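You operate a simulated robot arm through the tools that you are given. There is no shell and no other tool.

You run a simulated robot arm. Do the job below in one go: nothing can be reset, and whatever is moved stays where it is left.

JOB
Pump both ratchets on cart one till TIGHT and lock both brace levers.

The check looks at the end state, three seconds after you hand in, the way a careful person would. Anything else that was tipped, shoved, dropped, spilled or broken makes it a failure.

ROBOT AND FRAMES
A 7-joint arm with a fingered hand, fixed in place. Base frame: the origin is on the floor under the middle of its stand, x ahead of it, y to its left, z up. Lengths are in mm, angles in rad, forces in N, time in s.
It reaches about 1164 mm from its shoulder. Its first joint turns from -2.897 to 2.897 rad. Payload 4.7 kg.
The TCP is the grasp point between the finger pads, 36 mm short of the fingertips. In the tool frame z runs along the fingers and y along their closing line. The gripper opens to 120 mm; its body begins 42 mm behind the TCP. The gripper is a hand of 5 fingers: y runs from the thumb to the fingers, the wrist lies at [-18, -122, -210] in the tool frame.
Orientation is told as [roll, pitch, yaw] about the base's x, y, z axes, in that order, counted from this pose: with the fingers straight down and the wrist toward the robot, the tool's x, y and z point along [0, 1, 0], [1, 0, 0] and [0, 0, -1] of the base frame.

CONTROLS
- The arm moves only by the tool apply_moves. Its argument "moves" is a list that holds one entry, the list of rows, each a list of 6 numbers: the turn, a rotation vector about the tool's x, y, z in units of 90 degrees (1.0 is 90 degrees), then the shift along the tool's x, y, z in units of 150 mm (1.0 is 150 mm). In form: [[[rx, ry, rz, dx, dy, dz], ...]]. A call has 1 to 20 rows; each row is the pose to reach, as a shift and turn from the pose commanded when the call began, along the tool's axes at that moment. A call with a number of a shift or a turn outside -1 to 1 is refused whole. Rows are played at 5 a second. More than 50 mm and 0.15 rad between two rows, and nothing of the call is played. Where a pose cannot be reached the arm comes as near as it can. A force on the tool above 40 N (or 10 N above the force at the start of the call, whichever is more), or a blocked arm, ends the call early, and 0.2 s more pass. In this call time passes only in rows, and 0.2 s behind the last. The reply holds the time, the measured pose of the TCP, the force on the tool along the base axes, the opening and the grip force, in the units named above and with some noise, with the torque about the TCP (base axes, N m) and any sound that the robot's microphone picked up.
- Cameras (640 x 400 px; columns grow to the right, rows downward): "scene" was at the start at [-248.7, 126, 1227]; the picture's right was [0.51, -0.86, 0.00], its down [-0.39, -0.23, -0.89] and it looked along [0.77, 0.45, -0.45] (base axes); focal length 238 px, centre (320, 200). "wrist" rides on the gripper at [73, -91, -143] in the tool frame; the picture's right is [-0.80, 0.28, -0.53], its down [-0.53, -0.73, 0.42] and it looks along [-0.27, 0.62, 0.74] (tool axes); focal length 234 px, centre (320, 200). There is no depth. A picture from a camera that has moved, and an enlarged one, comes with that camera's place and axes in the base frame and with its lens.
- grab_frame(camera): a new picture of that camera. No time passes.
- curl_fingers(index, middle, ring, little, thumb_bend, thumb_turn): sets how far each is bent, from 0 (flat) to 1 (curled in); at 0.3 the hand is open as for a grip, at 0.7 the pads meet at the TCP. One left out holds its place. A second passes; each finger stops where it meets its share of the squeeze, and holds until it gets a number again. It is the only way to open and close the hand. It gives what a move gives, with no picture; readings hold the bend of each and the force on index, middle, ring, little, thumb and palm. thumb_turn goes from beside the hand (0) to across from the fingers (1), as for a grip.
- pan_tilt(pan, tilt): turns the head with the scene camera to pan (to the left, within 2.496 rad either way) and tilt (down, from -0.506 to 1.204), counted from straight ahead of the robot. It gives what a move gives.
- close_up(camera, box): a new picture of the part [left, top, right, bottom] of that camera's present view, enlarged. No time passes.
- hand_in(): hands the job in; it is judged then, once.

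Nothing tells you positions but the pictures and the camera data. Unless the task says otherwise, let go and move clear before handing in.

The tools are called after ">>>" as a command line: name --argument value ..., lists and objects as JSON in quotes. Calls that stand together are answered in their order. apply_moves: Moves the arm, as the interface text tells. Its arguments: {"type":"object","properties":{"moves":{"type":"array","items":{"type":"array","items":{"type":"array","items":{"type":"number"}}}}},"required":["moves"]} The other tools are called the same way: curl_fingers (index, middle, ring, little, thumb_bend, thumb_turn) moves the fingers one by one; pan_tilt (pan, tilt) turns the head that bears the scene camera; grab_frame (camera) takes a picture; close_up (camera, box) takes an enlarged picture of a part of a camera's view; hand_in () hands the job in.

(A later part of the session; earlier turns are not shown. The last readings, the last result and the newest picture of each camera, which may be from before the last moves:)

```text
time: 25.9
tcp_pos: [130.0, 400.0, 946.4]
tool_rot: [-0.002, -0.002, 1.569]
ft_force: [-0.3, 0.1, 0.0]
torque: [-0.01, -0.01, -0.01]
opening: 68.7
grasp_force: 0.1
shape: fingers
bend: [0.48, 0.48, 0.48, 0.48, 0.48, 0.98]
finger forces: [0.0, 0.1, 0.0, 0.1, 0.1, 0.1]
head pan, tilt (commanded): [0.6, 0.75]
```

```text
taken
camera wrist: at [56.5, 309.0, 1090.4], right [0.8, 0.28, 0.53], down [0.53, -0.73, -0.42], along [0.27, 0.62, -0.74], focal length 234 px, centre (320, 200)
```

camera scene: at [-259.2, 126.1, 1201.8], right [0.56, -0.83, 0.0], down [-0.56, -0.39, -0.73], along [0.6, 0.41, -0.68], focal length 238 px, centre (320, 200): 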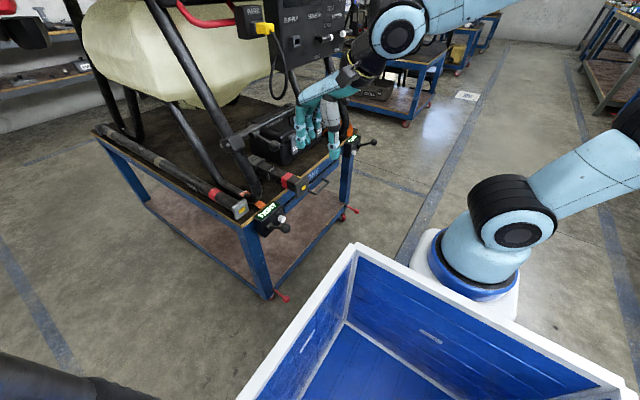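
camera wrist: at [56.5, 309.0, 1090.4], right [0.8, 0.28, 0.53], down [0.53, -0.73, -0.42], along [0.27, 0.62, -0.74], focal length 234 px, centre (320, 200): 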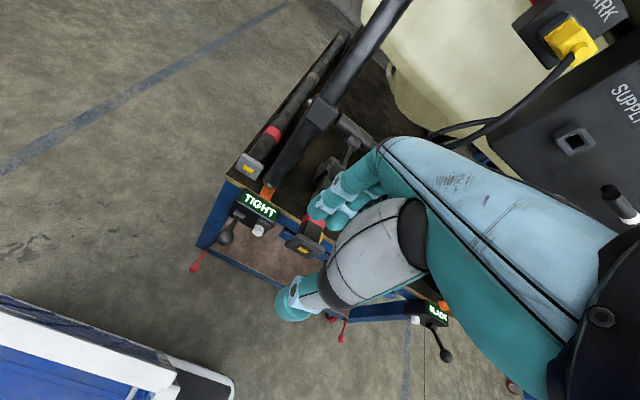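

The yaw worked. Now I'll flatten the fingers and look at the hand shape.

>>> curl_fingers --index 0.0 --middle 0.0 --ring 0.0 --little 0.0 --thumb_bend 0.3

>>> close_up --camera "scene" --box '[200, 50, 440, 200]'

>>> grab_frame --camera "wrist"

```text
time: 26.9
tcp_pos: [129.9, 400.3, 948.7]
tool_rot: [-0.002, 0.0, 1.567]
ft_force: [-1.3, 0.8, 0.4]
torque: [-0.02, 0.02, 0.01]
opening: 171.7
grasp_force: 0.1
shape: fingers
bend: [0.0, 0.0, 0.0, 0.0, 0.3, 0.98]
finger forces: [0.0, 0.0, 0.0, 0.1, 0.0, 0.1]
head pan, tilt (commanded): [0.6, 0.75]
```

```text
2.67 times, centred on (320, 125) of scene
camera zoom: at [-259.2, 126.1, 1201.8], right [0.56, -0.83, 0.0], down [-0.56, -0.39, -0.73], along [0.6, 0.41, -0.68], focal length 636 px, centre (320, 400)
```

zoom: 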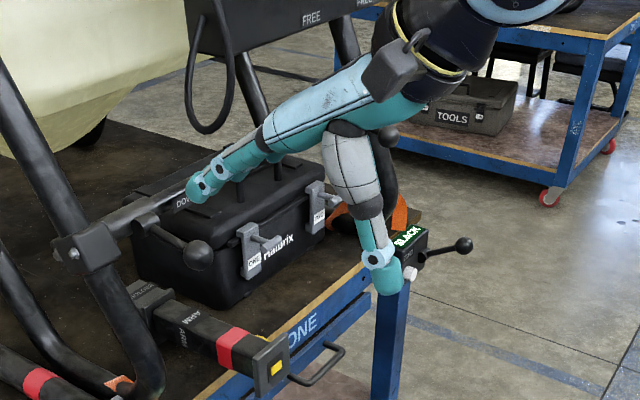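

```text
taken
camera wrist: at [56.4, 309.2, 1090.2], right [0.8, 0.28, 0.53], down [0.53, -0.73, -0.42], along [0.27, 0.62, -0.74], focal length 234 px, centre (320, 200)
```

wrist: 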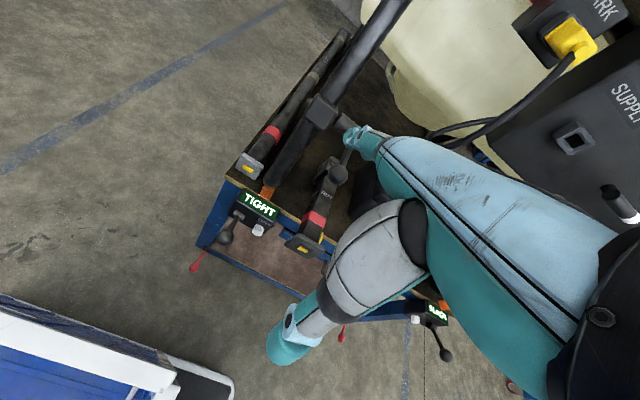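

The index fingertip measures at about tool [17,107,-14], with the fingers angled ~35° down toward the cart, which suits this press. I'll bring the fingertips over brace ball ONE, hovering about 20 mm above it.

>>> apply_moves --moves '[[[0, 0, 0, -0.05, 0.1, 0.08], [0, 0, 0, -0.1, 0.2, 0.16], [0, 0, 0, -0.15, 0.3, 0.24], [0, 0, 0, -0.2, 0.4, 0.32], [0, 0, 0, -0.2, 0.42, 0.4]]]'

>>> close_up --camera "scene" --box '[200, 70, 360, 190]'

>>> grab_frame --camera "wrist"

```text
time: 28.1
tcp_pos: [161.5, 462.8, 886.2]
tool_rot: [0.0, -0.001, 1.568]
ft_force: [-0.3, 1.2, 0.6]
torque: [0.0, -0.02, -0.01]
opening: 171.8
grasp_force: 0.1
shape: fingers
bend: [0.0, 0.0, 0.0, 0.0, 0.3, 0.98]
finger forces: [0.0, 0.0, 0.0, 0.0, 0.0, 0.0]
head pan, tilt (commanded): [0.6, 0.75]
```

```text
3.33 times, centred on (280, 130) of scene
camera zoom: at [-259.2, 126.1, 1201.8], right [0.56, -0.83, 0.0], down [-0.56, -0.39, -0.73], along [0.6, 0.41, -0.68], focal length 795 px, centre (453, 433)
```

zoom: 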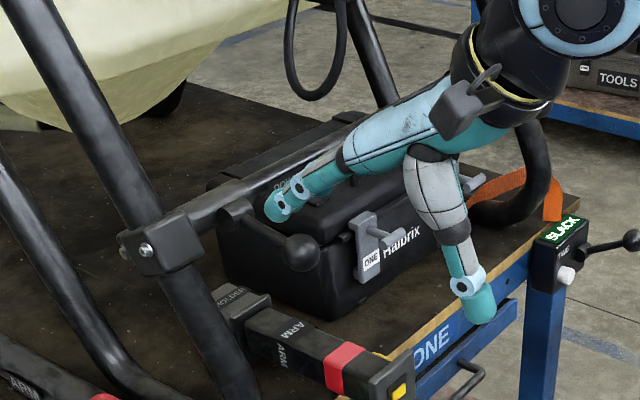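

```text
taken
camera wrist: at [86.8, 371.9, 1030.9], right [0.8, 0.28, 0.53], down [0.53, -0.73, -0.42], along [0.27, 0.62, -0.74], focal length 234 px, centre (320, 200)
```

wrist: 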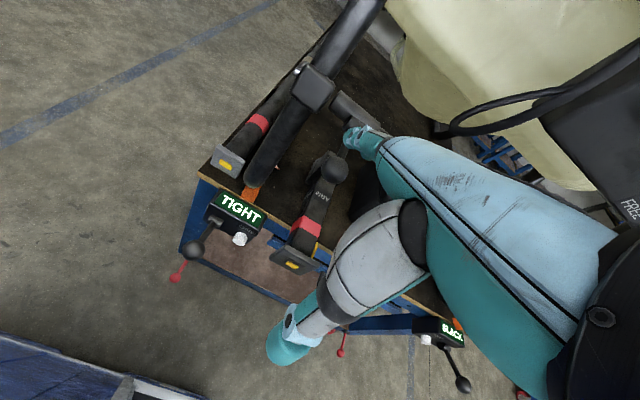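

The fingertips are at [144,570,900], above the ball (now refined to [156,567,858]). I'll press straight down in small steps first.

>>> apply_moves --moves '[[[0, 0, 0, 0, 0, 0.04], [0, 0, 0, 0, 0, 0.08], [0, 0, 0, 0, 0, 0.12], [0, 0, 0, 0, 0, 0.16], [0, 0, 0, 0, 0, 0.2], [0, 0, 0, 0, 0, 0.25]]]'

>>> close_up --camera "scene" --box '[200, 80, 320, 170]'

>>> close_up --camera "wrist" --box '[260, 60, 420, 220]'

```text
time: 29.5
tcp_pos: [160.4, 463.7, 849.7]
tool_rot: [-0.001, -0.001, 1.569]
ft_force: [-0.7, 2.0, 2.7]
torque: [0.25, 0.03, 0.0]
opening: 174.2
grasp_force: 0.8
shape: fingers
bend: [0.0, 0.0, 0.0, 0.0, 0.3, 0.98]
finger forces: [2.2, 0.1, 0.0, 0.1, 0.0, 0.0]
head pan, tilt (commanded): [0.6, 0.75]
```

```text
4.44 times, centred on (260, 125) of scene
camera zoom: at [-259.2, 126.1, 1201.8], right [0.56, -0.83, 0.0], down [-0.56, -0.39, -0.73], along [0.6, 0.41, -0.68], focal length 1060 px, centre (587, 533)
```

zoom: 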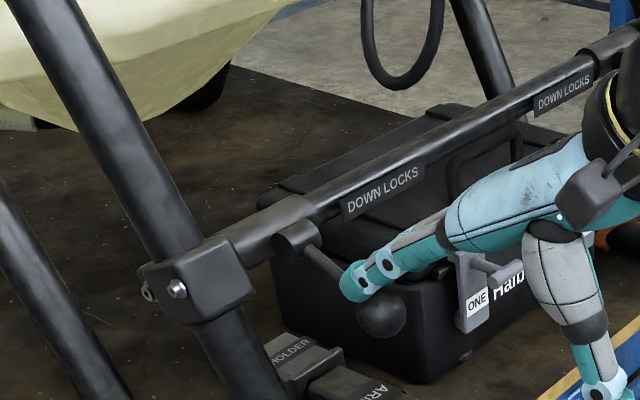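

```text
2.50 times, centred on (340, 140) of wrist
camera zoom: at [86.5, 372.2, 993.1], right [0.8, 0.28, 0.53], down [0.53, -0.73, -0.42], along [0.27, 0.62, -0.74], focal length 585 px, centre (270, 350)
```

zoom: 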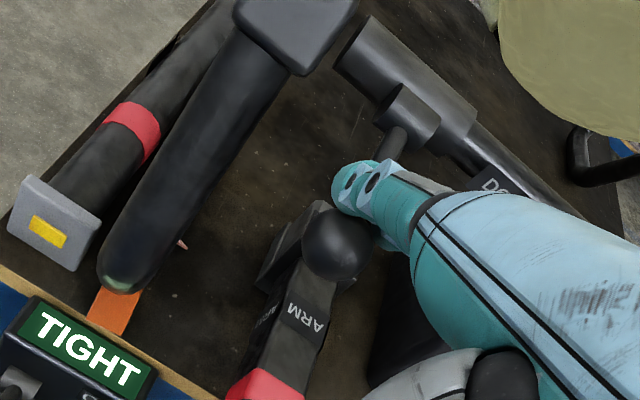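

The lever is rotating down (ball now about z≈839) with only 2 N on the index finger. I'll follow the arc further, down and inward.

>>> apply_moves --moves '[[[0, 0, 0, 0, 0.012, 0.042], [0, 0, 0, 0, 0.024, 0.084], [0, 0, 0, 0, 0.035, 0.125], [0, 0, 0, 0, 0.057, 0.163], [0, 0, 0, 0, 0.08, 0.2], [0, 0, 0, 0, 0.102, 0.238]]]'

>>> close_up --camera "scene" --box '[200, 80, 320, 170]'

>>> close_up --camera "wrist" --box '[260, 60, 420, 220]'

```text
time: 30.9
tcp_pos: [161.4, 477.4, 814.3]
tool_rot: [0.0, -0.004, 1.567]
ft_force: [-0.7, 2.8, 5.7]
torque: [0.77, 0.06, 0.01]
opening: 177.1
grasp_force: 3.4
shape: fingers
bend: [0.0, 0.0, 0.0, 0.0, 0.3, 0.98]
finger forces: [4.8, 1.6, 0.0, 0.0, 0.1, 0.0]
head pan, tilt (commanded): [0.6, 0.75]
```

```text
4.44 times, centred on (260, 125) of scene
camera zoom: at [-259.2, 126.1, 1201.8], right [0.56, -0.83, 0.0], down [-0.56, -0.39, -0.73], along [0.6, 0.41, -0.68], focal length 1060 px, centre (587, 533)
```

zoom: 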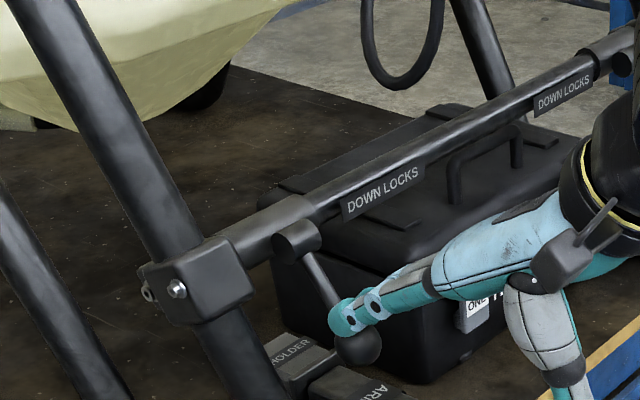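

```text
2.50 times, centred on (340, 140) of wrist
camera zoom: at [87.0, 387.3, 958.1], right [0.8, 0.28, 0.53], down [0.53, -0.73, -0.43], along [0.27, 0.62, -0.74], focal length 585 px, centre (270, 350)
```

zoom: 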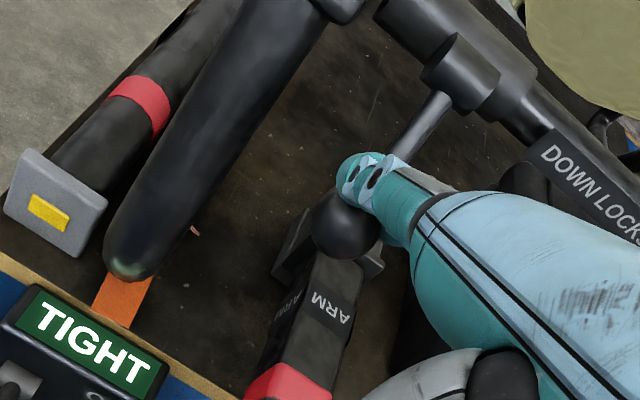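

The lever is at about 58° down, with light forces. I'll continue inward to bring it vertical.

>>> apply_moves --moves '[[[0, 0, 0, 0, 0.03, 0.042], [0, 0, 0, 0, 0.06, 0.084], [0, 0, 0, 0, 0.09, 0.126], [0, 0, 0, 0, 0.12, 0.168], [0, 0, 0, 0, 0.15, 0.186]]]'

>>> close_up --camera "scene" --box '[200, 80, 320, 170]'

>>> close_up --camera "wrist" --box '[260, 60, 420, 220]'

```text
time: 32.1
tcp_pos: [161.0, 499.7, 784.0]
tool_rot: [-0.003, 0.001, 1.567]
ft_force: [-0.1, -1.9, -0.9]
torque: [-0.14, -0.03, -0.04]
opening: 169.8
grasp_force: 1.8
shape: fingers
bend: [0.01, 0.0, 0.0, 0.0, 0.3, 0.98]
finger forces: [1.7, 0.8, 0.1, 0.0, 0.0, 0.0]
head pan, tilt (commanded): [0.6, 0.75]
```

```text
4.44 times, centred on (260, 125) of scene
camera zoom: at [-259.2, 126.2, 1201.8], right [0.56, -0.83, 0.0], down [-0.56, -0.39, -0.73], along [0.6, 0.41, -0.68], focal length 1060 px, centre (587, 533)
```

zoom: 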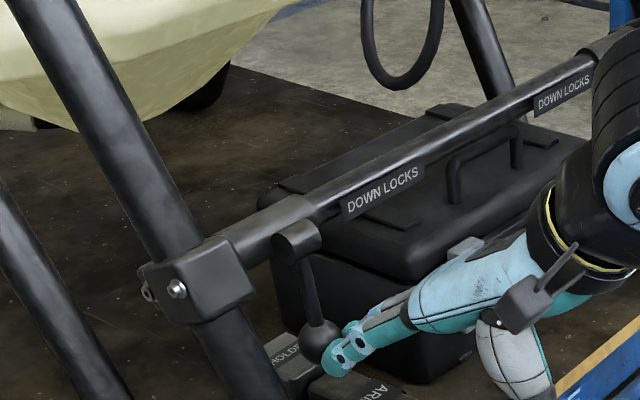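

```text
2.50 times, centred on (340, 140) of wrist
camera zoom: at [87.2, 409.8, 928.4], right [0.8, 0.28, 0.53], down [0.53, -0.73, -0.42], along [0.27, 0.62, -0.74], focal length 585 px, centre (270, 350)
```

zoom: 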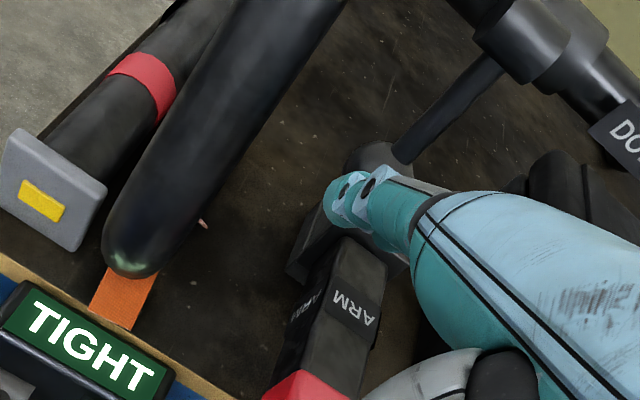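

The lever is nearly vertical now (ball ≈[156,639,794]). I'll push gently a little more to make sure it reaches its stop.

>>> apply_moves --moves '[[[0, 0, 0, 0, 0.03, 0.01], [0, 0, 0, 0, 0.06, 0.015], [0, 0, 0, 0, 0.09, 0.02], [0, 0, 0, 0, 0.12, 0.02], [0, 0, 0, 0, 0.15, 0.02]]]'

>>> close_up --camera "scene" --box '[200, 80, 320, 170]'

>>> close_up --camera "wrist" --box '[260, 60, 420, 220]'

```text
time: 33.3
tcp_pos: [161.3, 522.8, 782.4]
tool_rot: [-0.004, 0.002, 1.568]
ft_force: [-0.1, -14.4, -6.8]
torque: [-0.61, -0.05, 0.08]
opening: 159.7
grasp_force: 8.5
shape: fingers
bend: [0.05, 0.01, 0.0, 0.0, 0.3, 0.98]
finger forces: [11.5, 5.8, 0.0, 0.0, 0.0, 0.0]
head pan, tilt (commanded): [0.6, 0.75]
```

```text
4.44 times, centred on (260, 125) of scene
camera zoom: at [-259.2, 125.9, 1201.9], right [0.56, -0.83, 0.0], down [-0.56, -0.39, -0.73], along [0.6, 0.41, -0.68], focal length 1060 px, centre (587, 533)
```

zoom: 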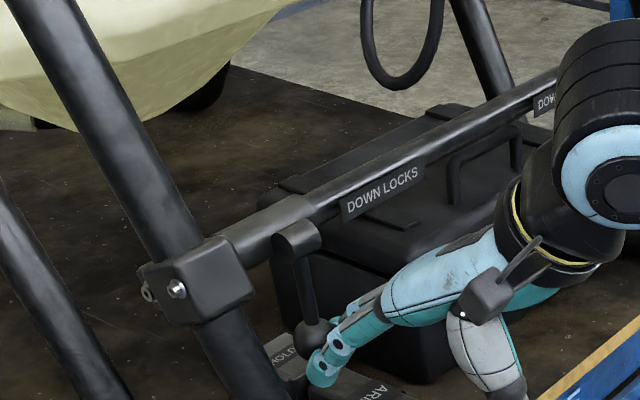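

```text
2.50 times, centred on (340, 140) of wrist
camera zoom: at [87.5, 432.3, 925.2], right [0.8, 0.28, 0.53], down [0.53, -0.73, -0.42], along [0.27, 0.62, -0.74], focal length 585 px, centre (270, 350)
```

zoom: 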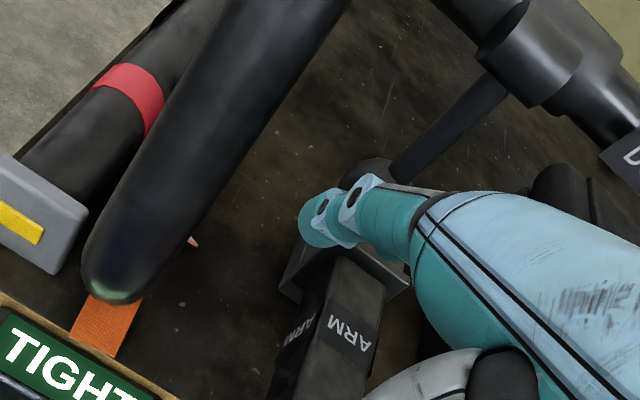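

The force rose to 14 N, so lever ONE is against its stop, straight down. I'll retreat straight back and check that it stays there.

>>> apply_moves --moves '[[[0, 0, 0, 0, -0.1, 0], [0, 0, 0, 0, -0.3, 0], [0, 0, 0, 0, -0.5, 0], [0, 0, 0, 0, -0.7, 0], [0, 0, 0, 0, -0.85, -0.1]]]'

>>> close_up --camera "scene" --box '[200, 80, 320, 170]'

>>> grab_frame --camera "scene"

>>> grab_frame --camera "wrist"

```text
time: 34.5
tcp_pos: [159.6, 395.1, 799.3]
tool_rot: [-0.002, -0.002, 1.569]
ft_force: [-1.0, -0.8, 0.2]
torque: [-0.01, -0.01, -0.02]
opening: 171.1
grasp_force: 0.0
shape: fingers
bend: [0.0, 0.0, 0.0, 0.0, 0.3, 0.98]
finger forces: [0.0, 0.0, 0.1, 0.1, 0.0, 0.0]
head pan, tilt (commanded): [0.6, 0.75]
```

```text
4.44 times, centred on (260, 125) of scene
camera zoom: at [-259.2, 126.0, 1201.8], right [0.56, -0.83, 0.0], down [-0.56, -0.39, -0.73], along [0.6, 0.41, -0.68], focal length 1060 px, centre (587, 533)
```

zoom: 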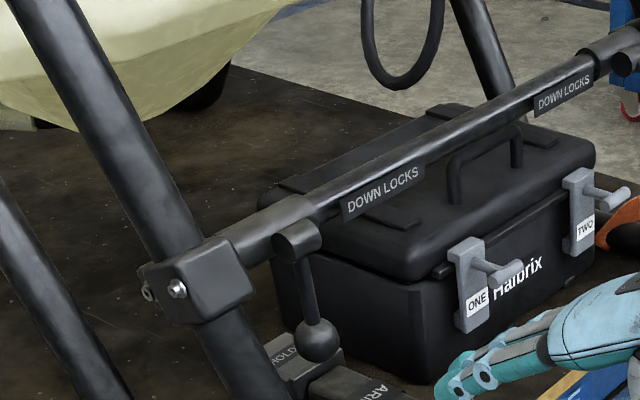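

```text
taken
camera scene: at [-259.2, 126.0, 1201.8], right [0.56, -0.83, 0.0], down [-0.56, -0.39, -0.73], along [0.6, 0.41, -0.68], focal length 238 px, centre (320, 200)
```

scene: 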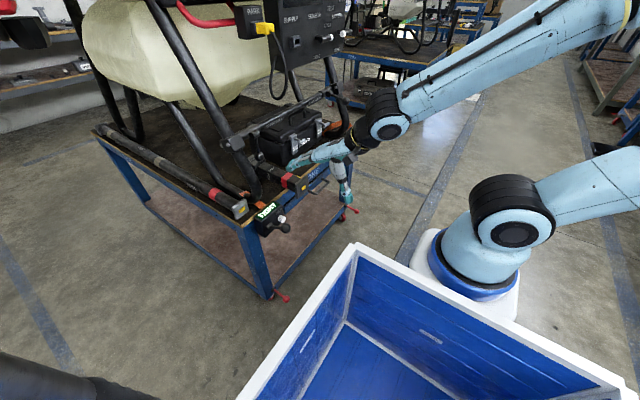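

```text
taken
camera wrist: at [86.6, 304.8, 941.9], right [0.8, 0.28, 0.53], down [0.53, -0.73, -0.42], along [0.27, 0.62, -0.74], focal length 234 px, centre (320, 200)
```

wrist: 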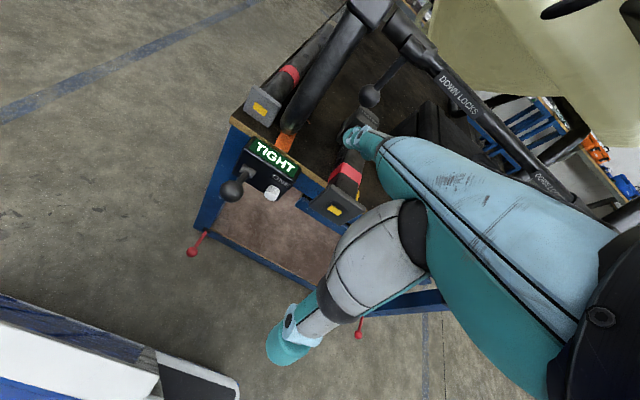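

Lever ONE stays straight down. Next is brace lever TWO near [564,565,850], so I'll raise the hand, keep it back from the aircraft, and travel along +x.

>>> apply_moves --moves '[[[0, 0, 0, 0, -0.05, -0.25], [0, 0, 0, 0, -0.1, -0.5], [0, 0, 0, 0, -0.13, -0.75]]]'

>>> apply_moves --moves '[[[0, 0, 0, -0.2, 0, 0], [0, 0, 0, -0.4, 0, 0], [0, 0, 0, -0.6, 0, 0], [0, 0, 0, -0.8, 0, 0], [0, 0, 0, -1, 0, 0]]]'

>>> apply_moves --moves '[[[0, 0, 0, -0.2, 0, 0], [0, 0, 0, -0.4, 0, 0], [0, 0, 0, -0.6, 0, 0], [0, 0, 0, -0.8, 0, 0], [0, 0, 0, -1, 0, 0]]]'

>>> grab_frame --camera "scene"

>>> grab_frame --camera "wrist"

```text
time: 35.3
tcp_pos: [160.5, 373.9, 910.9]
tool_rot: [-0.003, 0.0, 1.569]
ft_force: [0.0, -0.1, 0.0]
torque: [0.02, -0.01, -0.01]
opening: 171.7
grasp_force: 0.1
shape: fingers
bend: [0.0, 0.0, 0.0, 0.0, 0.3, 0.98]
finger forces: [0.0, 0.0, 0.1, 0.0, 0.0, 0.1]
head pan, tilt (commanded): [0.6, 0.75]
```

```text
time: 36.5
tcp_pos: [311.6, 374.9, 911.2]
tool_rot: [-0.002, -0.002, 1.567]
ft_force: [-0.2, 0.6, 0.1]
torque: [0.0, 0.0, 0.01]
opening: 171.4
grasp_force: 0.1
shape: fingers
bend: [0.0, 0.0, 0.0, 0.0, 0.3, 0.98]
finger forces: [0.0, 0.1, 0.0, 0.0, 0.0, 0.0]
head pan, tilt (commanded): [0.6, 0.75]
```

```text
time: 37.7
tcp_pos: [459.3, 374.6, 911.8]
tool_rot: [-0.002, 0.0, 1.568]
ft_force: [0.6, -0.8, 0.2]
torque: [0.0, 0.03, -0.02]
opening: 171.5
grasp_force: 0.0
shape: fingers
bend: [0.0, 0.0, 0.0, 0.0, 0.3, 0.98]
finger forces: [0.0, 0.0, 0.0, 0.0, 0.1, 0.0]
head pan, tilt (commanded): [0.6, 0.75]
```

```text
taken
camera scene: at [-259.3, 126.0, 1201.8], right [0.56, -0.83, 0.0], down [-0.56, -0.39, -0.73], along [0.6, 0.41, -0.68], focal length 238 px, centre (320, 200)
```

scene: 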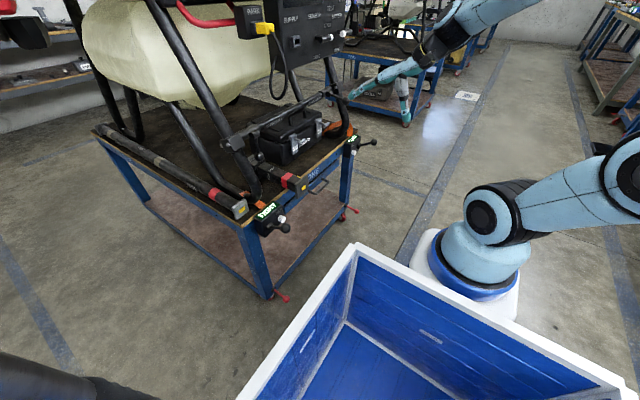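

```text
taken
camera wrist: at [386.4, 283.8, 1054.6], right [0.8, 0.28, 0.53], down [0.53, -0.73, -0.42], along [0.27, 0.62, -0.74], focal length 234 px, centre (320, 200)
```

wrist: 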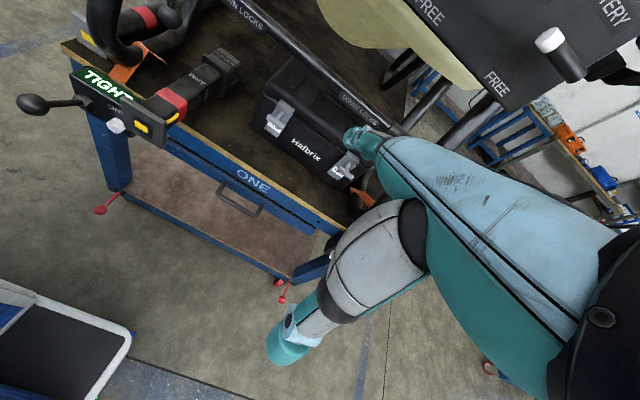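

>>> apply_moves --moves '[[[0, 0, 0, -0.2, 0, 0], [0, 0, 0, -0.4, 0, 0], [0, 0, 0, -0.6, 0, 0], [0, 0, 0, -0.68, 0, 0]]]'

>>> pan_tilt --pan 0.48 --tilt 0.45

>>> curl_fingers --ring 0.9 --little 0.9

>>> grab_frame --camera "scene"

>>> close_up --camera "scene" --box '[260, 110, 420, 230]'

>>> grab_frame --camera "wrist"

```text
time: 38.7
tcp_pos: [562.0, 374.0, 910.4]
tool_rot: [-0.002, -0.002, 1.568]
ft_force: [0.2, 0.8, 0.3]
torque: [0.0, -0.05, 0.01]
opening: 171.3
grasp_force: 0.0
shape: fingers
bend: [0.0, 0.0, 0.0, 0.0, 0.3, 0.98]
finger forces: [0.0, 0.0, 0.0, 0.1, 0.1, 0.0]
head pan, tilt (commanded): [0.6, 0.75]
```

```text
time: 39.5
tcp_pos: [561.7, 374.9, 911.4]
tool_rot: [-0.002, -0.001, 1.567]
ft_force: [0.6, -0.8, 0.4]
torque: [0.0, -0.02, 0.0]
opening: 171.9
grasp_force: 0.0
shape: fingers
bend: [0.0, 0.0, 0.0, 0.0, 0.3, 0.98]
finger forces: [0.0, 0.1, 0.0, 0.0, 0.1, 0.1]
head pan, tilt (commanded): [0.48, 0.45]
```

```text
time: 40.5
tcp_pos: [562.5, 375.4, 912.6]
tool_rot: [-0.002, -0.001, 1.569]
ft_force: [-0.8, 0.1, 0.1]
torque: [0.0, 0.0, 0.01]
opening: 171.8
grasp_force: 0.1
shape: fingers
bend: [0.0, 0.0, 0.9, 0.9, 0.3, 0.98]
finger forces: [0.0, 0.0, 0.0, 0.0, 0.0, 0.1]
head pan, tilt (commanded): [0.48, 0.45]
```

```text
taken
camera scene: at [-246.0, 121.7, 1228.3], right [0.46, -0.89, 0.0], down [-0.39, -0.2, -0.9], along [0.8, 0.42, -0.44], focal length 238 px, centre (320, 200)
```

scene: 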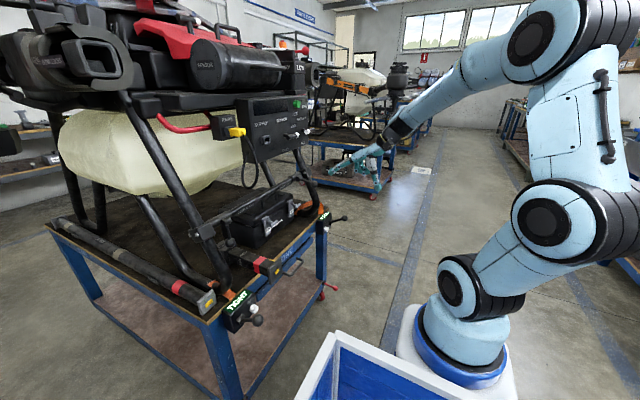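

```text
3.33 times, centred on (340, 170) of scene
camera zoom: at [-246.0, 121.7, 1228.3], right [0.46, -0.89, 0.0], down [-0.39, -0.2, -0.9], along [0.8, 0.42, -0.44], focal length 795 px, centre (253, 300)
```

zoom: 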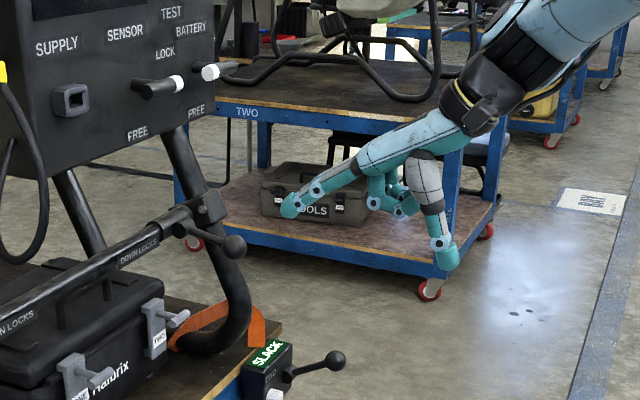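

```text
taken
camera wrist: at [487.9, 284.2, 1054.5], right [0.8, 0.28, 0.53], down [0.53, -0.73, -0.42], along [0.27, 0.62, -0.74], focal length 234 px, centre (320, 200)
```

wrist: 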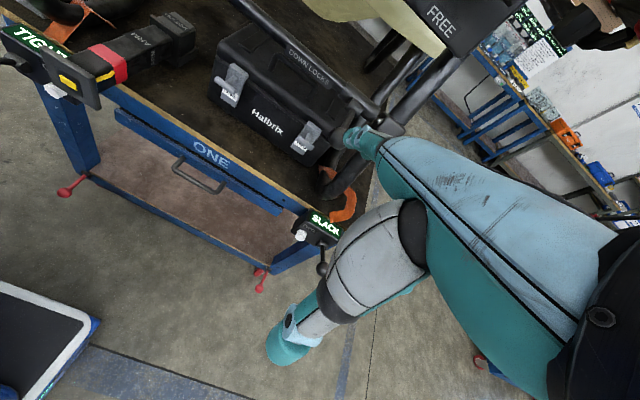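

>>> close_up --camera "wrist" --box '[290, 80, 450, 190]'

>>> close_up --camera "scene" --box '[285, 150, 345, 195]'

```text
3.64 times, centred on (370, 135) of wrist
camera zoom: at [487.9, 284.2, 1054.5], right [0.8, 0.28, 0.53], down [0.53, -0.73, -0.42], along [0.27, 0.62, -0.74], focal length 852 px, centre (138, 436)
```

zoom: 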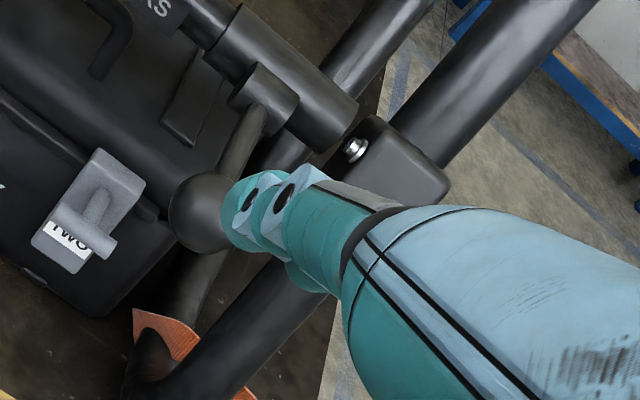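

```text
8.89 times, centred on (315, 172) of scene
camera zoom: at [-246.0, 121.7, 1228.3], right [0.46, -0.89, 0.0], down [-0.39, -0.2, -0.9], along [0.8, 0.42, -0.44], focal length 2120 px, centre (364, 444)
```

zoom: 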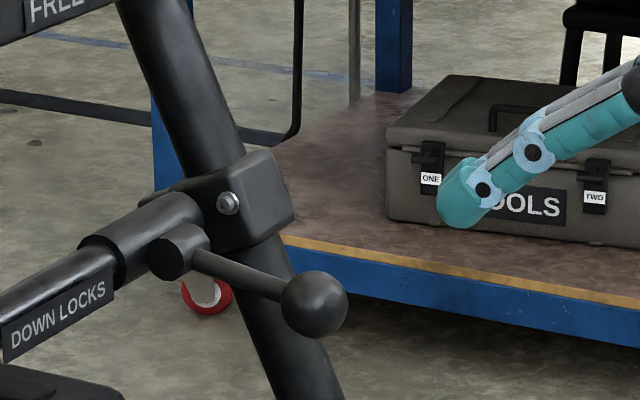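

Ball TWO triangulates to ≈[552,564,857], the same height and depth as ball ONE. With ring and little curled away from the leg, I'll hover index and middle above it, then repeat the press.

>>> apply_moves --moves '[[[0, 0, 0, 0.01, 0.15, 0.04], [0, 0, 0, 0.02, 0.3, 0.08], [0, 0, 0, 0.025, 0.45, 0.12], [0, 0, 0, 0.025, 0.58, 0.16]]]'

>>> close_up --camera "scene" --box '[275, 140, 375, 215]'

>>> close_up --camera "wrist" --box '[260, 60, 460, 220]'

```text
time: 41.5
tcp_pos: [558.8, 461.4, 887.4]
tool_rot: [-0.004, -0.003, 1.568]
ft_force: [0.1, 1.1, -0.8]
torque: [-0.02, 0.03, 0.04]
opening: 171.7
grasp_force: 0.1
shape: fingers
bend: [0.0, 0.0, 0.9, 0.9, 0.3, 0.98]
finger forces: [0.0, 0.0, 0.0, 0.0, 0.0, 0.1]
head pan, tilt (commanded): [0.48, 0.45]
```

```text
5.33 times, centred on (325, 178) of scene
camera zoom: at [-246.1, 121.7, 1228.3], right [0.46, -0.89, 0.0], down [-0.39, -0.2, -0.9], along [0.8, 0.42, -0.44], focal length 1272 px, centre (293, 320)
```

zoom: 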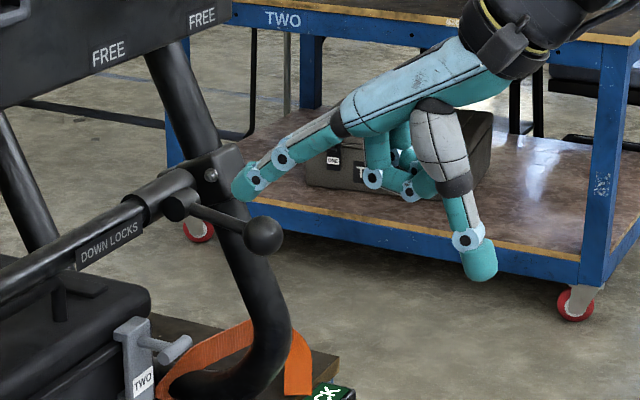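

```text
2.50 times, centred on (360, 140) of wrist
camera zoom: at [485.3, 371.2, 1031.3], right [0.8, 0.28, 0.53], down [0.53, -0.73, -0.42], along [0.27, 0.62, -0.74], focal length 585 px, centre (220, 350)
```

zoom: 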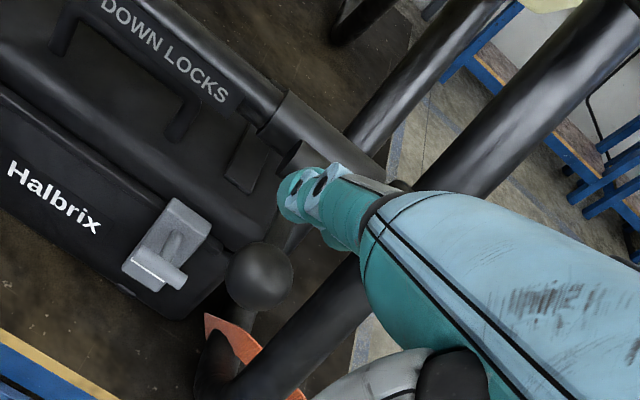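

The ball sits at the same pixel in the wrist view as lever ONE's did, so the geometry matches. I'll repeat the same press-down path.

>>> apply_moves --moves '[[[0, 0, 0, 0, 0, 0.04], [0, 0, 0, 0, 0, 0.08], [0, 0, 0, 0, 0, 0.12], [0, 0, 0, 0, 0, 0.16], [0, 0, 0, 0, 0, 0.2], [0, 0, 0, 0, 0, 0.25]]]'

>>> apply_moves --moves '[[[0, 0, 0, 0, 0.012, 0.042], [0, 0, 0, 0, 0.024, 0.084], [0, 0, 0, 0, 0.035, 0.125], [0, 0, 0, 0, 0.057, 0.163], [0, 0, 0, 0, 0.08, 0.2], [0, 0, 0, 0, 0.102, 0.238]]]'

>>> close_up --camera "scene" --box '[275, 140, 375, 215]'

>>> close_up --camera "wrist" --box '[260, 60, 460, 220]'

```text
time: 42.9
tcp_pos: [557.9, 461.9, 849.4]
tool_rot: [-0.003, -0.003, 1.569]
ft_force: [-0.2, 1.3, 1.8]
torque: [0.19, 0.0, 0.04]
opening: 174.2
grasp_force: 0.6
shape: fingers
bend: [0.0, 0.0, 0.9, 0.9, 0.3, 0.98]
finger forces: [2.0, 0.0, 0.0, 0.1, 0.0, 0.0]
head pan, tilt (commanded): [0.48, 0.45]
```

```text
time: 44.3
tcp_pos: [559.4, 477.4, 814.4]
tool_rot: [-0.004, -0.003, 1.568]
ft_force: [-0.3, 1.8, 6.4]
torque: [0.83, -0.01, 0.0]
opening: 176.4
grasp_force: 3.4
shape: fingers
bend: [0.0, 0.0, 0.9, 0.9, 0.3, 0.98]
finger forces: [4.3, 2.2, 0.0, 0.0, 0.0, 0.0]
head pan, tilt (commanded): [0.48, 0.45]
```

```text
5.33 times, centred on (325, 178) of scene
camera zoom: at [-246.2, 121.6, 1228.3], right [0.46, -0.89, 0.0], down [-0.39, -0.2, -0.9], along [0.8, 0.42, -0.44], focal length 1272 px, centre (293, 320)
```

zoom: 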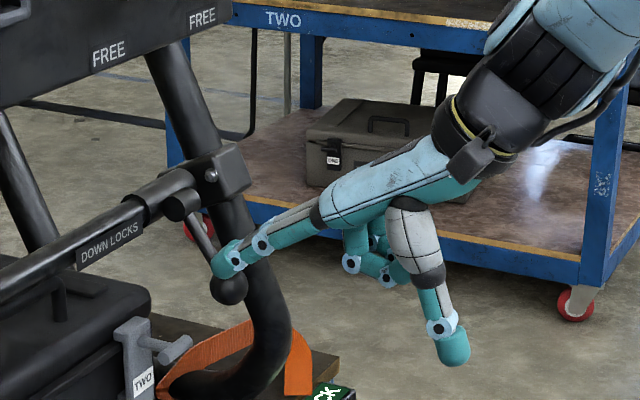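

```text
2.50 times, centred on (360, 140) of wrist
camera zoom: at [485.1, 387.2, 958.1], right [0.8, 0.28, 0.53], down [0.53, -0.73, -0.43], along [0.27, 0.62, -0.73], focal length 585 px, centre (220, 350)
```

zoom: 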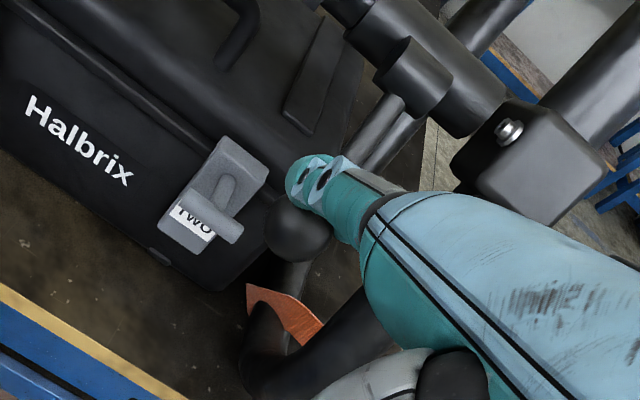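

Same behaviour as lever ONE. I'll finish the swing to vertical and push gently to the stop.

>>> apply_moves --moves '[[[0, 0, 0, 0, 0.03, 0.042], [0, 0, 0, 0, 0.06, 0.084], [0, 0, 0, 0, 0.09, 0.126], [0, 0, 0, 0, 0.12, 0.168], [0, 0, 0, 0, 0.15, 0.186]]]'

>>> apply_moves --moves '[[[0, 0, 0, 0, 0.03, 0.01], [0, 0, 0, 0, 0.06, 0.015], [0, 0, 0, 0, 0.09, 0.02], [0, 0, 0, 0, 0.12, 0.02], [0, 0, 0, 0, 0.15, 0.02]]]'

>>> close_up --camera "scene" --box '[275, 140, 375, 215]'

>>> close_up --camera "wrist" --box '[260, 60, 460, 220]'

```text
time: 45.5
tcp_pos: [558.6, 499.1, 785.5]
tool_rot: [-0.002, 0.001, 1.569]
ft_force: [0.4, -2.5, -1.2]
torque: [-0.16, -0.04, -0.06]
opening: 170.9
grasp_force: 2.1
shape: fingers
bend: [0.0, 0.01, 0.9, 0.9, 0.3, 0.98]
finger forces: [1.2, 1.7, 0.0, 0.1, 0.1, 0.0]
head pan, tilt (commanded): [0.48, 0.45]
```

```text
time: 46.7
tcp_pos: [560.1, 520.9, 783.2]
tool_rot: [-0.004, 0.0, 1.566]
ft_force: [0.4, -16.9, -3.2]
torque: [-0.26, -0.04, 0.1]
opening: 161.5
grasp_force: 9.5
shape: fingers
bend: [0.04, 0.01, 0.9, 0.9, 0.3, 0.98]
finger forces: [10.9, 8.1, 0.1, 0.0, 0.1, 0.1]
head pan, tilt (commanded): [0.48, 0.45]
```

```text
5.33 times, centred on (325, 178) of scene
camera zoom: at [-245.9, 121.5, 1228.3], right [0.46, -0.89, 0.0], down [-0.39, -0.2, -0.9], along [0.8, 0.42, -0.44], focal length 1272 px, centre (293, 320)
```

zoom: 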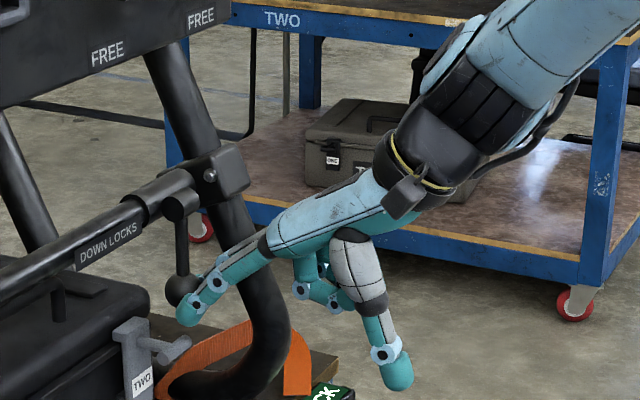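

```text
2.50 times, centred on (360, 140) of wrist
camera zoom: at [485.5, 431.0, 926.3], right [0.8, 0.28, 0.53], down [0.53, -0.73, -0.42], along [0.27, 0.62, -0.74], focal length 585 px, centre (220, 350)
```

zoom: 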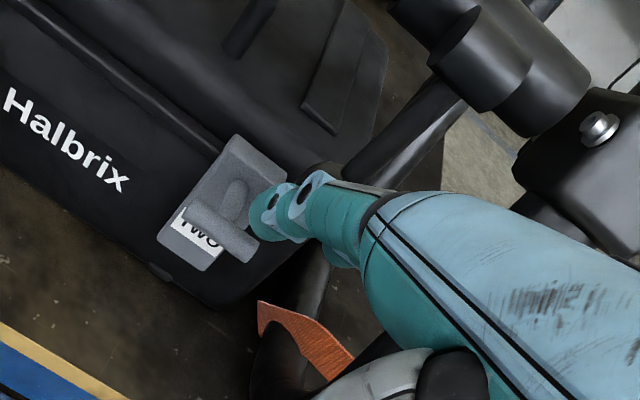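

Lever TWO is down against its stop (17 N reaction). I'll retreat straight back and check it, then move toward ratchet TWO.

>>> apply_moves --moves '[[[0, 0, 0, 0, -0.1, 0], [0, 0, 0, 0, -0.3, 0], [0, 0, 0, 0, -0.5, 0], [0, 0, 0, 0, -0.7, 0], [0, 0, 0, 0, -0.9, -0.1], [0, 0, 0, 0, -0.95, -0.3]]]'

>>> close_up --camera "scene" --box '[275, 140, 375, 215]'

>>> grab_frame --camera "wrist"

>>> grab_frame --camera "scene"

```text
time: 48.1
tcp_pos: [557.8, 378.5, 829.2]
tool_rot: [-0.002, -0.002, 1.569]
ft_force: [-0.1, 0.0, -0.3]
torque: [0.02, 0.01, 0.01]
opening: 171.3
grasp_force: 0.1
shape: fingers
bend: [0.0, 0.0, 0.9, 0.9, 0.3, 0.98]
finger forces: [0.0, 0.0, 0.1, 0.0, 0.0, 0.0]
head pan, tilt (commanded): [0.48, 0.45]
```

```text
5.33 times, centred on (325, 178) of scene
camera zoom: at [-246.0, 121.7, 1228.3], right [0.46, -0.89, 0.0], down [-0.39, -0.2, -0.9], along [0.8, 0.42, -0.44], focal length 1272 px, centre (293, 320)
```

zoom: 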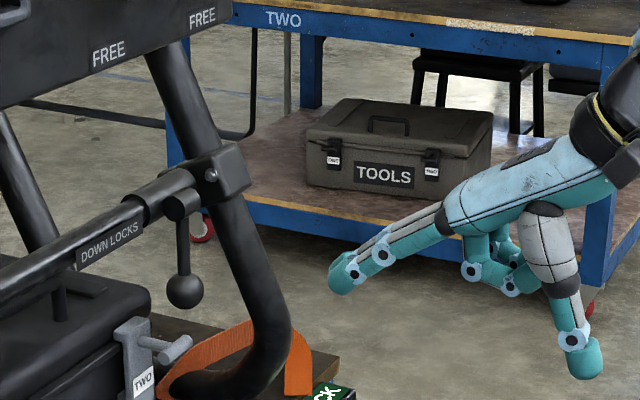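

```text
taken
camera wrist: at [484.6, 288.6, 971.8], right [0.8, 0.28, 0.53], down [0.53, -0.73, -0.42], along [0.27, 0.62, -0.74], focal length 234 px, centre (320, 200)
```

wrist: 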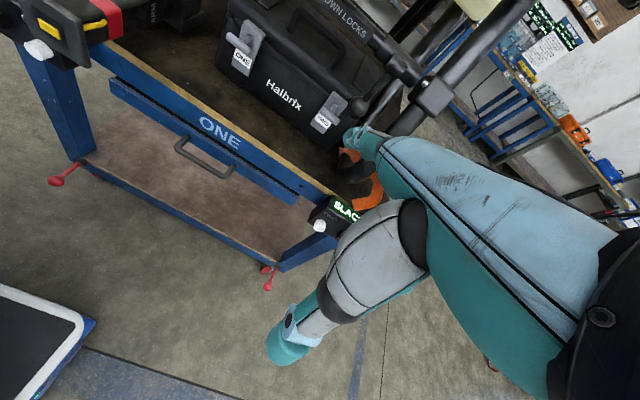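

```text
taken
camera scene: at [-246.0, 121.7, 1228.3], right [0.46, -0.89, 0.0], down [-0.39, -0.2, -0.9], along [0.8, 0.42, -0.44], focal length 238 px, centre (320, 200)
```

scene: 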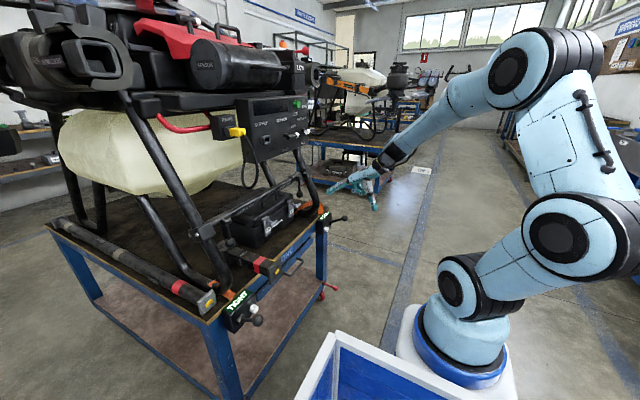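

Both brace levers now point straight down. For ratchet TWO I'll turn the hand back to about yaw 20° (thumb on the knob side, wrist kept away from the leg) and set the cage grip.

>>> apply_moves --moves '[[[0, 0, 0.0778, 0, 0, 0], [0, 0, 0.1556, 0, 0, 0], [0, 0, 0.2334, 0, 0, 0], [0, 0, 0.3112, 0, 0, 0], [0, 0, 0.389, 0, 0, 0], [0, 0, 0.4668, 0, 0, 0], [0, 0, 0.5446, 0, 0, 0], [0, 0, 0.6224, 0, 0, 0], [0, 0, 0.7, 0, 0, 0], [0, 0, 0.775, 0, 0, 0]]]'

>>> curl_fingers --index 0.48 --middle 0.48 --ring 0.48 --little 0.48 --thumb_bend 0.48

>>> grab_frame --camera "scene"

>>> grab_frame --camera "wrist"

```text
time: 50.3
tcp_pos: [558.0, 378.9, 828.8]
tool_rot: [0.001, -0.004, 0.349]
ft_force: [0.0, 0.8, 0.2]
torque: [0.01, -0.05, -0.05]
opening: 171.4
grasp_force: 0.1
shape: fingers
bend: [0.0, 0.0, 0.9, 0.9, 0.3, 0.98]
finger forces: [0.0, 0.1, 0.0, 0.1, 0.0, 0.1]
head pan, tilt (commanded): [0.48, 0.45]
```

```text
time: 51.3
tcp_pos: [559.2, 379.6, 828.3]
tool_rot: [0.0, -0.004, 0.35]
ft_force: [-0.4, 0.0, -0.7]
torque: [0.03, 0.01, -0.03]
opening: 69.7
grasp_force: 0.0
shape: fingers
bend: [0.48, 0.48, 0.48, 0.48, 0.48, 0.98]
finger forces: [0.0, 0.1, 0.0, 0.0, 0.0, 0.0]
head pan, tilt (commanded): [0.48, 0.45]
```

```text
taken
camera scene: at [-246.1, 121.6, 1228.3], right [0.46, -0.89, 0.0], down [-0.39, -0.2, -0.9], along [0.8, 0.42, -0.44], focal length 238 px, centre (320, 200)
```

scene: 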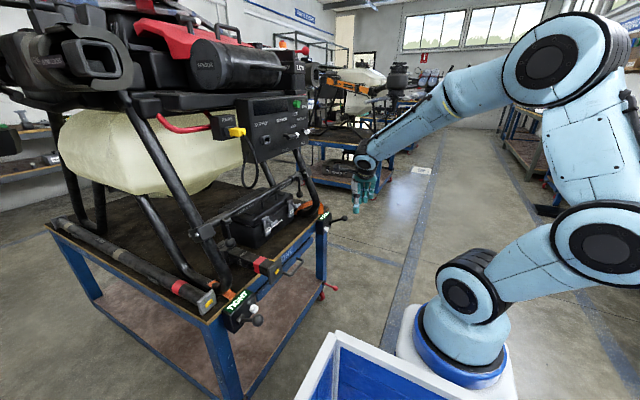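

```text
taken
camera wrist: at [446.9, 417.0, 971.7], right [0.54, -0.66, 0.53], down [-0.5, -0.75, -0.43], along [0.68, -0.04, -0.74], focal length 234 px, centre (320, 200)
```

wrist: 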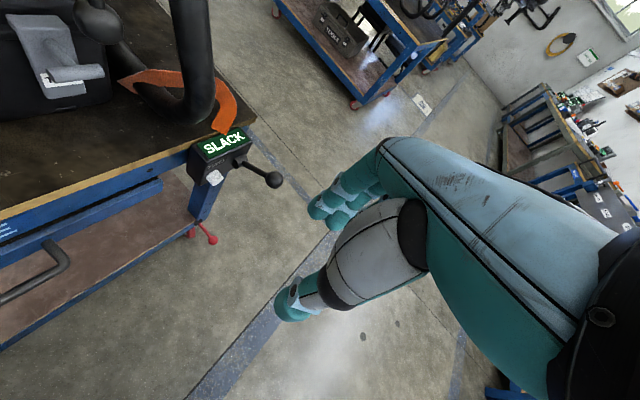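

Ratchet TWO's ball is at ≈[703,481,637] and its label reads SLACK. I'll move to a spot in front of it and lower to grip height.

>>> apply_moves --moves '[[[0, 0, 0, -0.05, 0.19, 0.08], [0, 0, 0, -0.1, 0.38, 0.16], [0, 0, 0, -0.15, 0.57, 0.24], [0, 0, 0, -0.2, 0.76, 0.32], [0, 0, 0, -0.248, 0.935, 0.4]]]'

>>> grab_frame --camera "wrist"

>>> close_up --camera "scene" --box '[270, 140, 430, 260]'

```text
time: 52.5
tcp_pos: [703.5, 394.2, 768.5]
tool_rot: [0.0, -0.005, 0.351]
ft_force: [1.0, 0.8, 0.7]
torque: [0.02, 0.04, -0.01]
opening: 69.3
grasp_force: 0.0
shape: fingers
bend: [0.48, 0.48, 0.48, 0.48, 0.48, 0.98]
finger forces: [0.0, 0.0, 0.1, 0.1, 0.0, 0.0]
head pan, tilt (commanded): [0.48, 0.45]
```

```text
taken
camera wrist: at [592.1, 431.2, 911.7], right [0.54, -0.66, 0.53], down [-0.5, -0.75, -0.43], along [0.68, -0.04, -0.74], focal length 234 px, centre (320, 200)
```

wrist: 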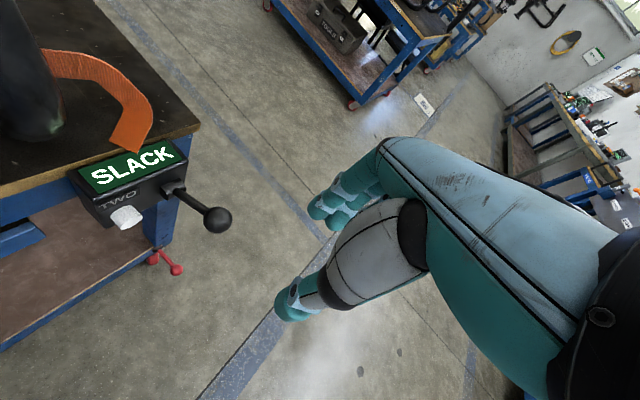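

```text
3.33 times, centred on (350, 200) of scene
camera zoom: at [-246.2, 121.6, 1228.3], right [0.46, -0.89, 0.0], down [-0.39, -0.2, -0.9], along [0.8, 0.42, -0.44], focal length 795 px, centre (220, 200)
```

zoom: 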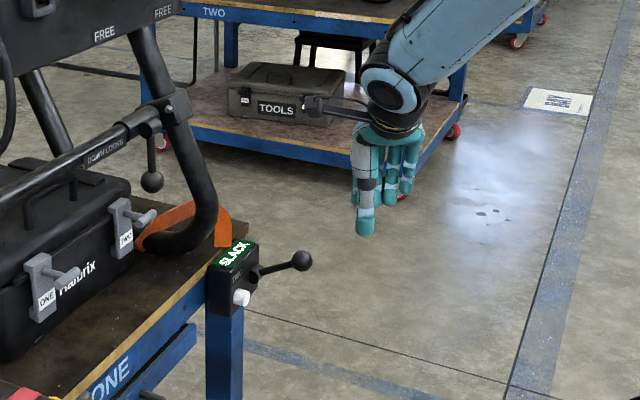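

>>> apply_moves --moves '[[[0, 0, 0, 0, 0, 0.2], [0, 0, 0, 0, 0, 0.4], [0, 0, 0, 0, 0, 0.6], [0, 0, 0, 0, 0, 0.79]]]'

>>> grab_frame --camera "wrist"

>>> close_up --camera "scene" --box '[290, 160, 410, 250]'

```text
time: 53.5
tcp_pos: [701.9, 394.8, 650.0]
tool_rot: [0.002, -0.003, 0.353]
ft_force: [0.0, -0.2, 0.7]
torque: [0.0, 0.03, 0.02]
opening: 69.4
grasp_force: 0.1
shape: fingers
bend: [0.48, 0.48, 0.48, 0.48, 0.48, 0.98]
finger forces: [0.0, 0.1, 0.0, 0.0, 0.0, 0.1]
head pan, tilt (commanded): [0.48, 0.45]
```

```text
taken
camera wrist: at [591.9, 431.0, 793.3], right [0.54, -0.66, 0.53], down [-0.5, -0.75, -0.43], along [0.68, -0.03, -0.74], focal length 234 px, centre (320, 200)
```

wrist: 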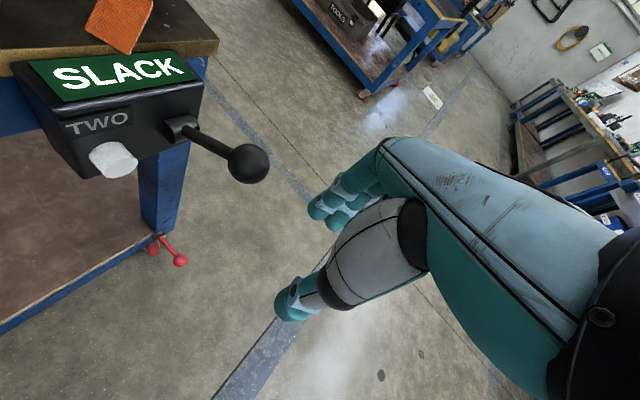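

```text
4.44 times, centred on (350, 205) of scene
camera zoom: at [-246.1, 121.6, 1228.3], right [0.46, -0.89, 0.0], down [-0.39, -0.2, -0.9], along [0.8, 0.42, -0.44], focal length 1060 px, centre (187, 178)
```

zoom: 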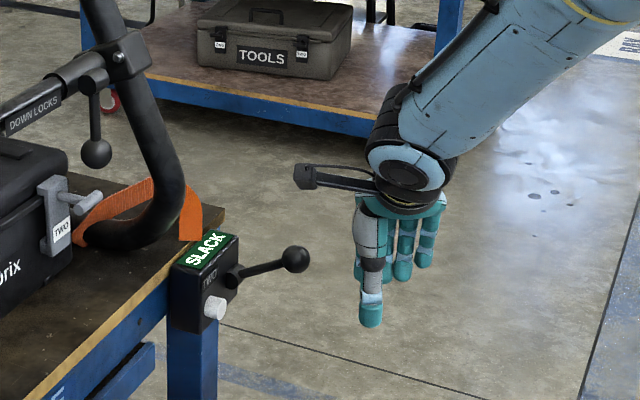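

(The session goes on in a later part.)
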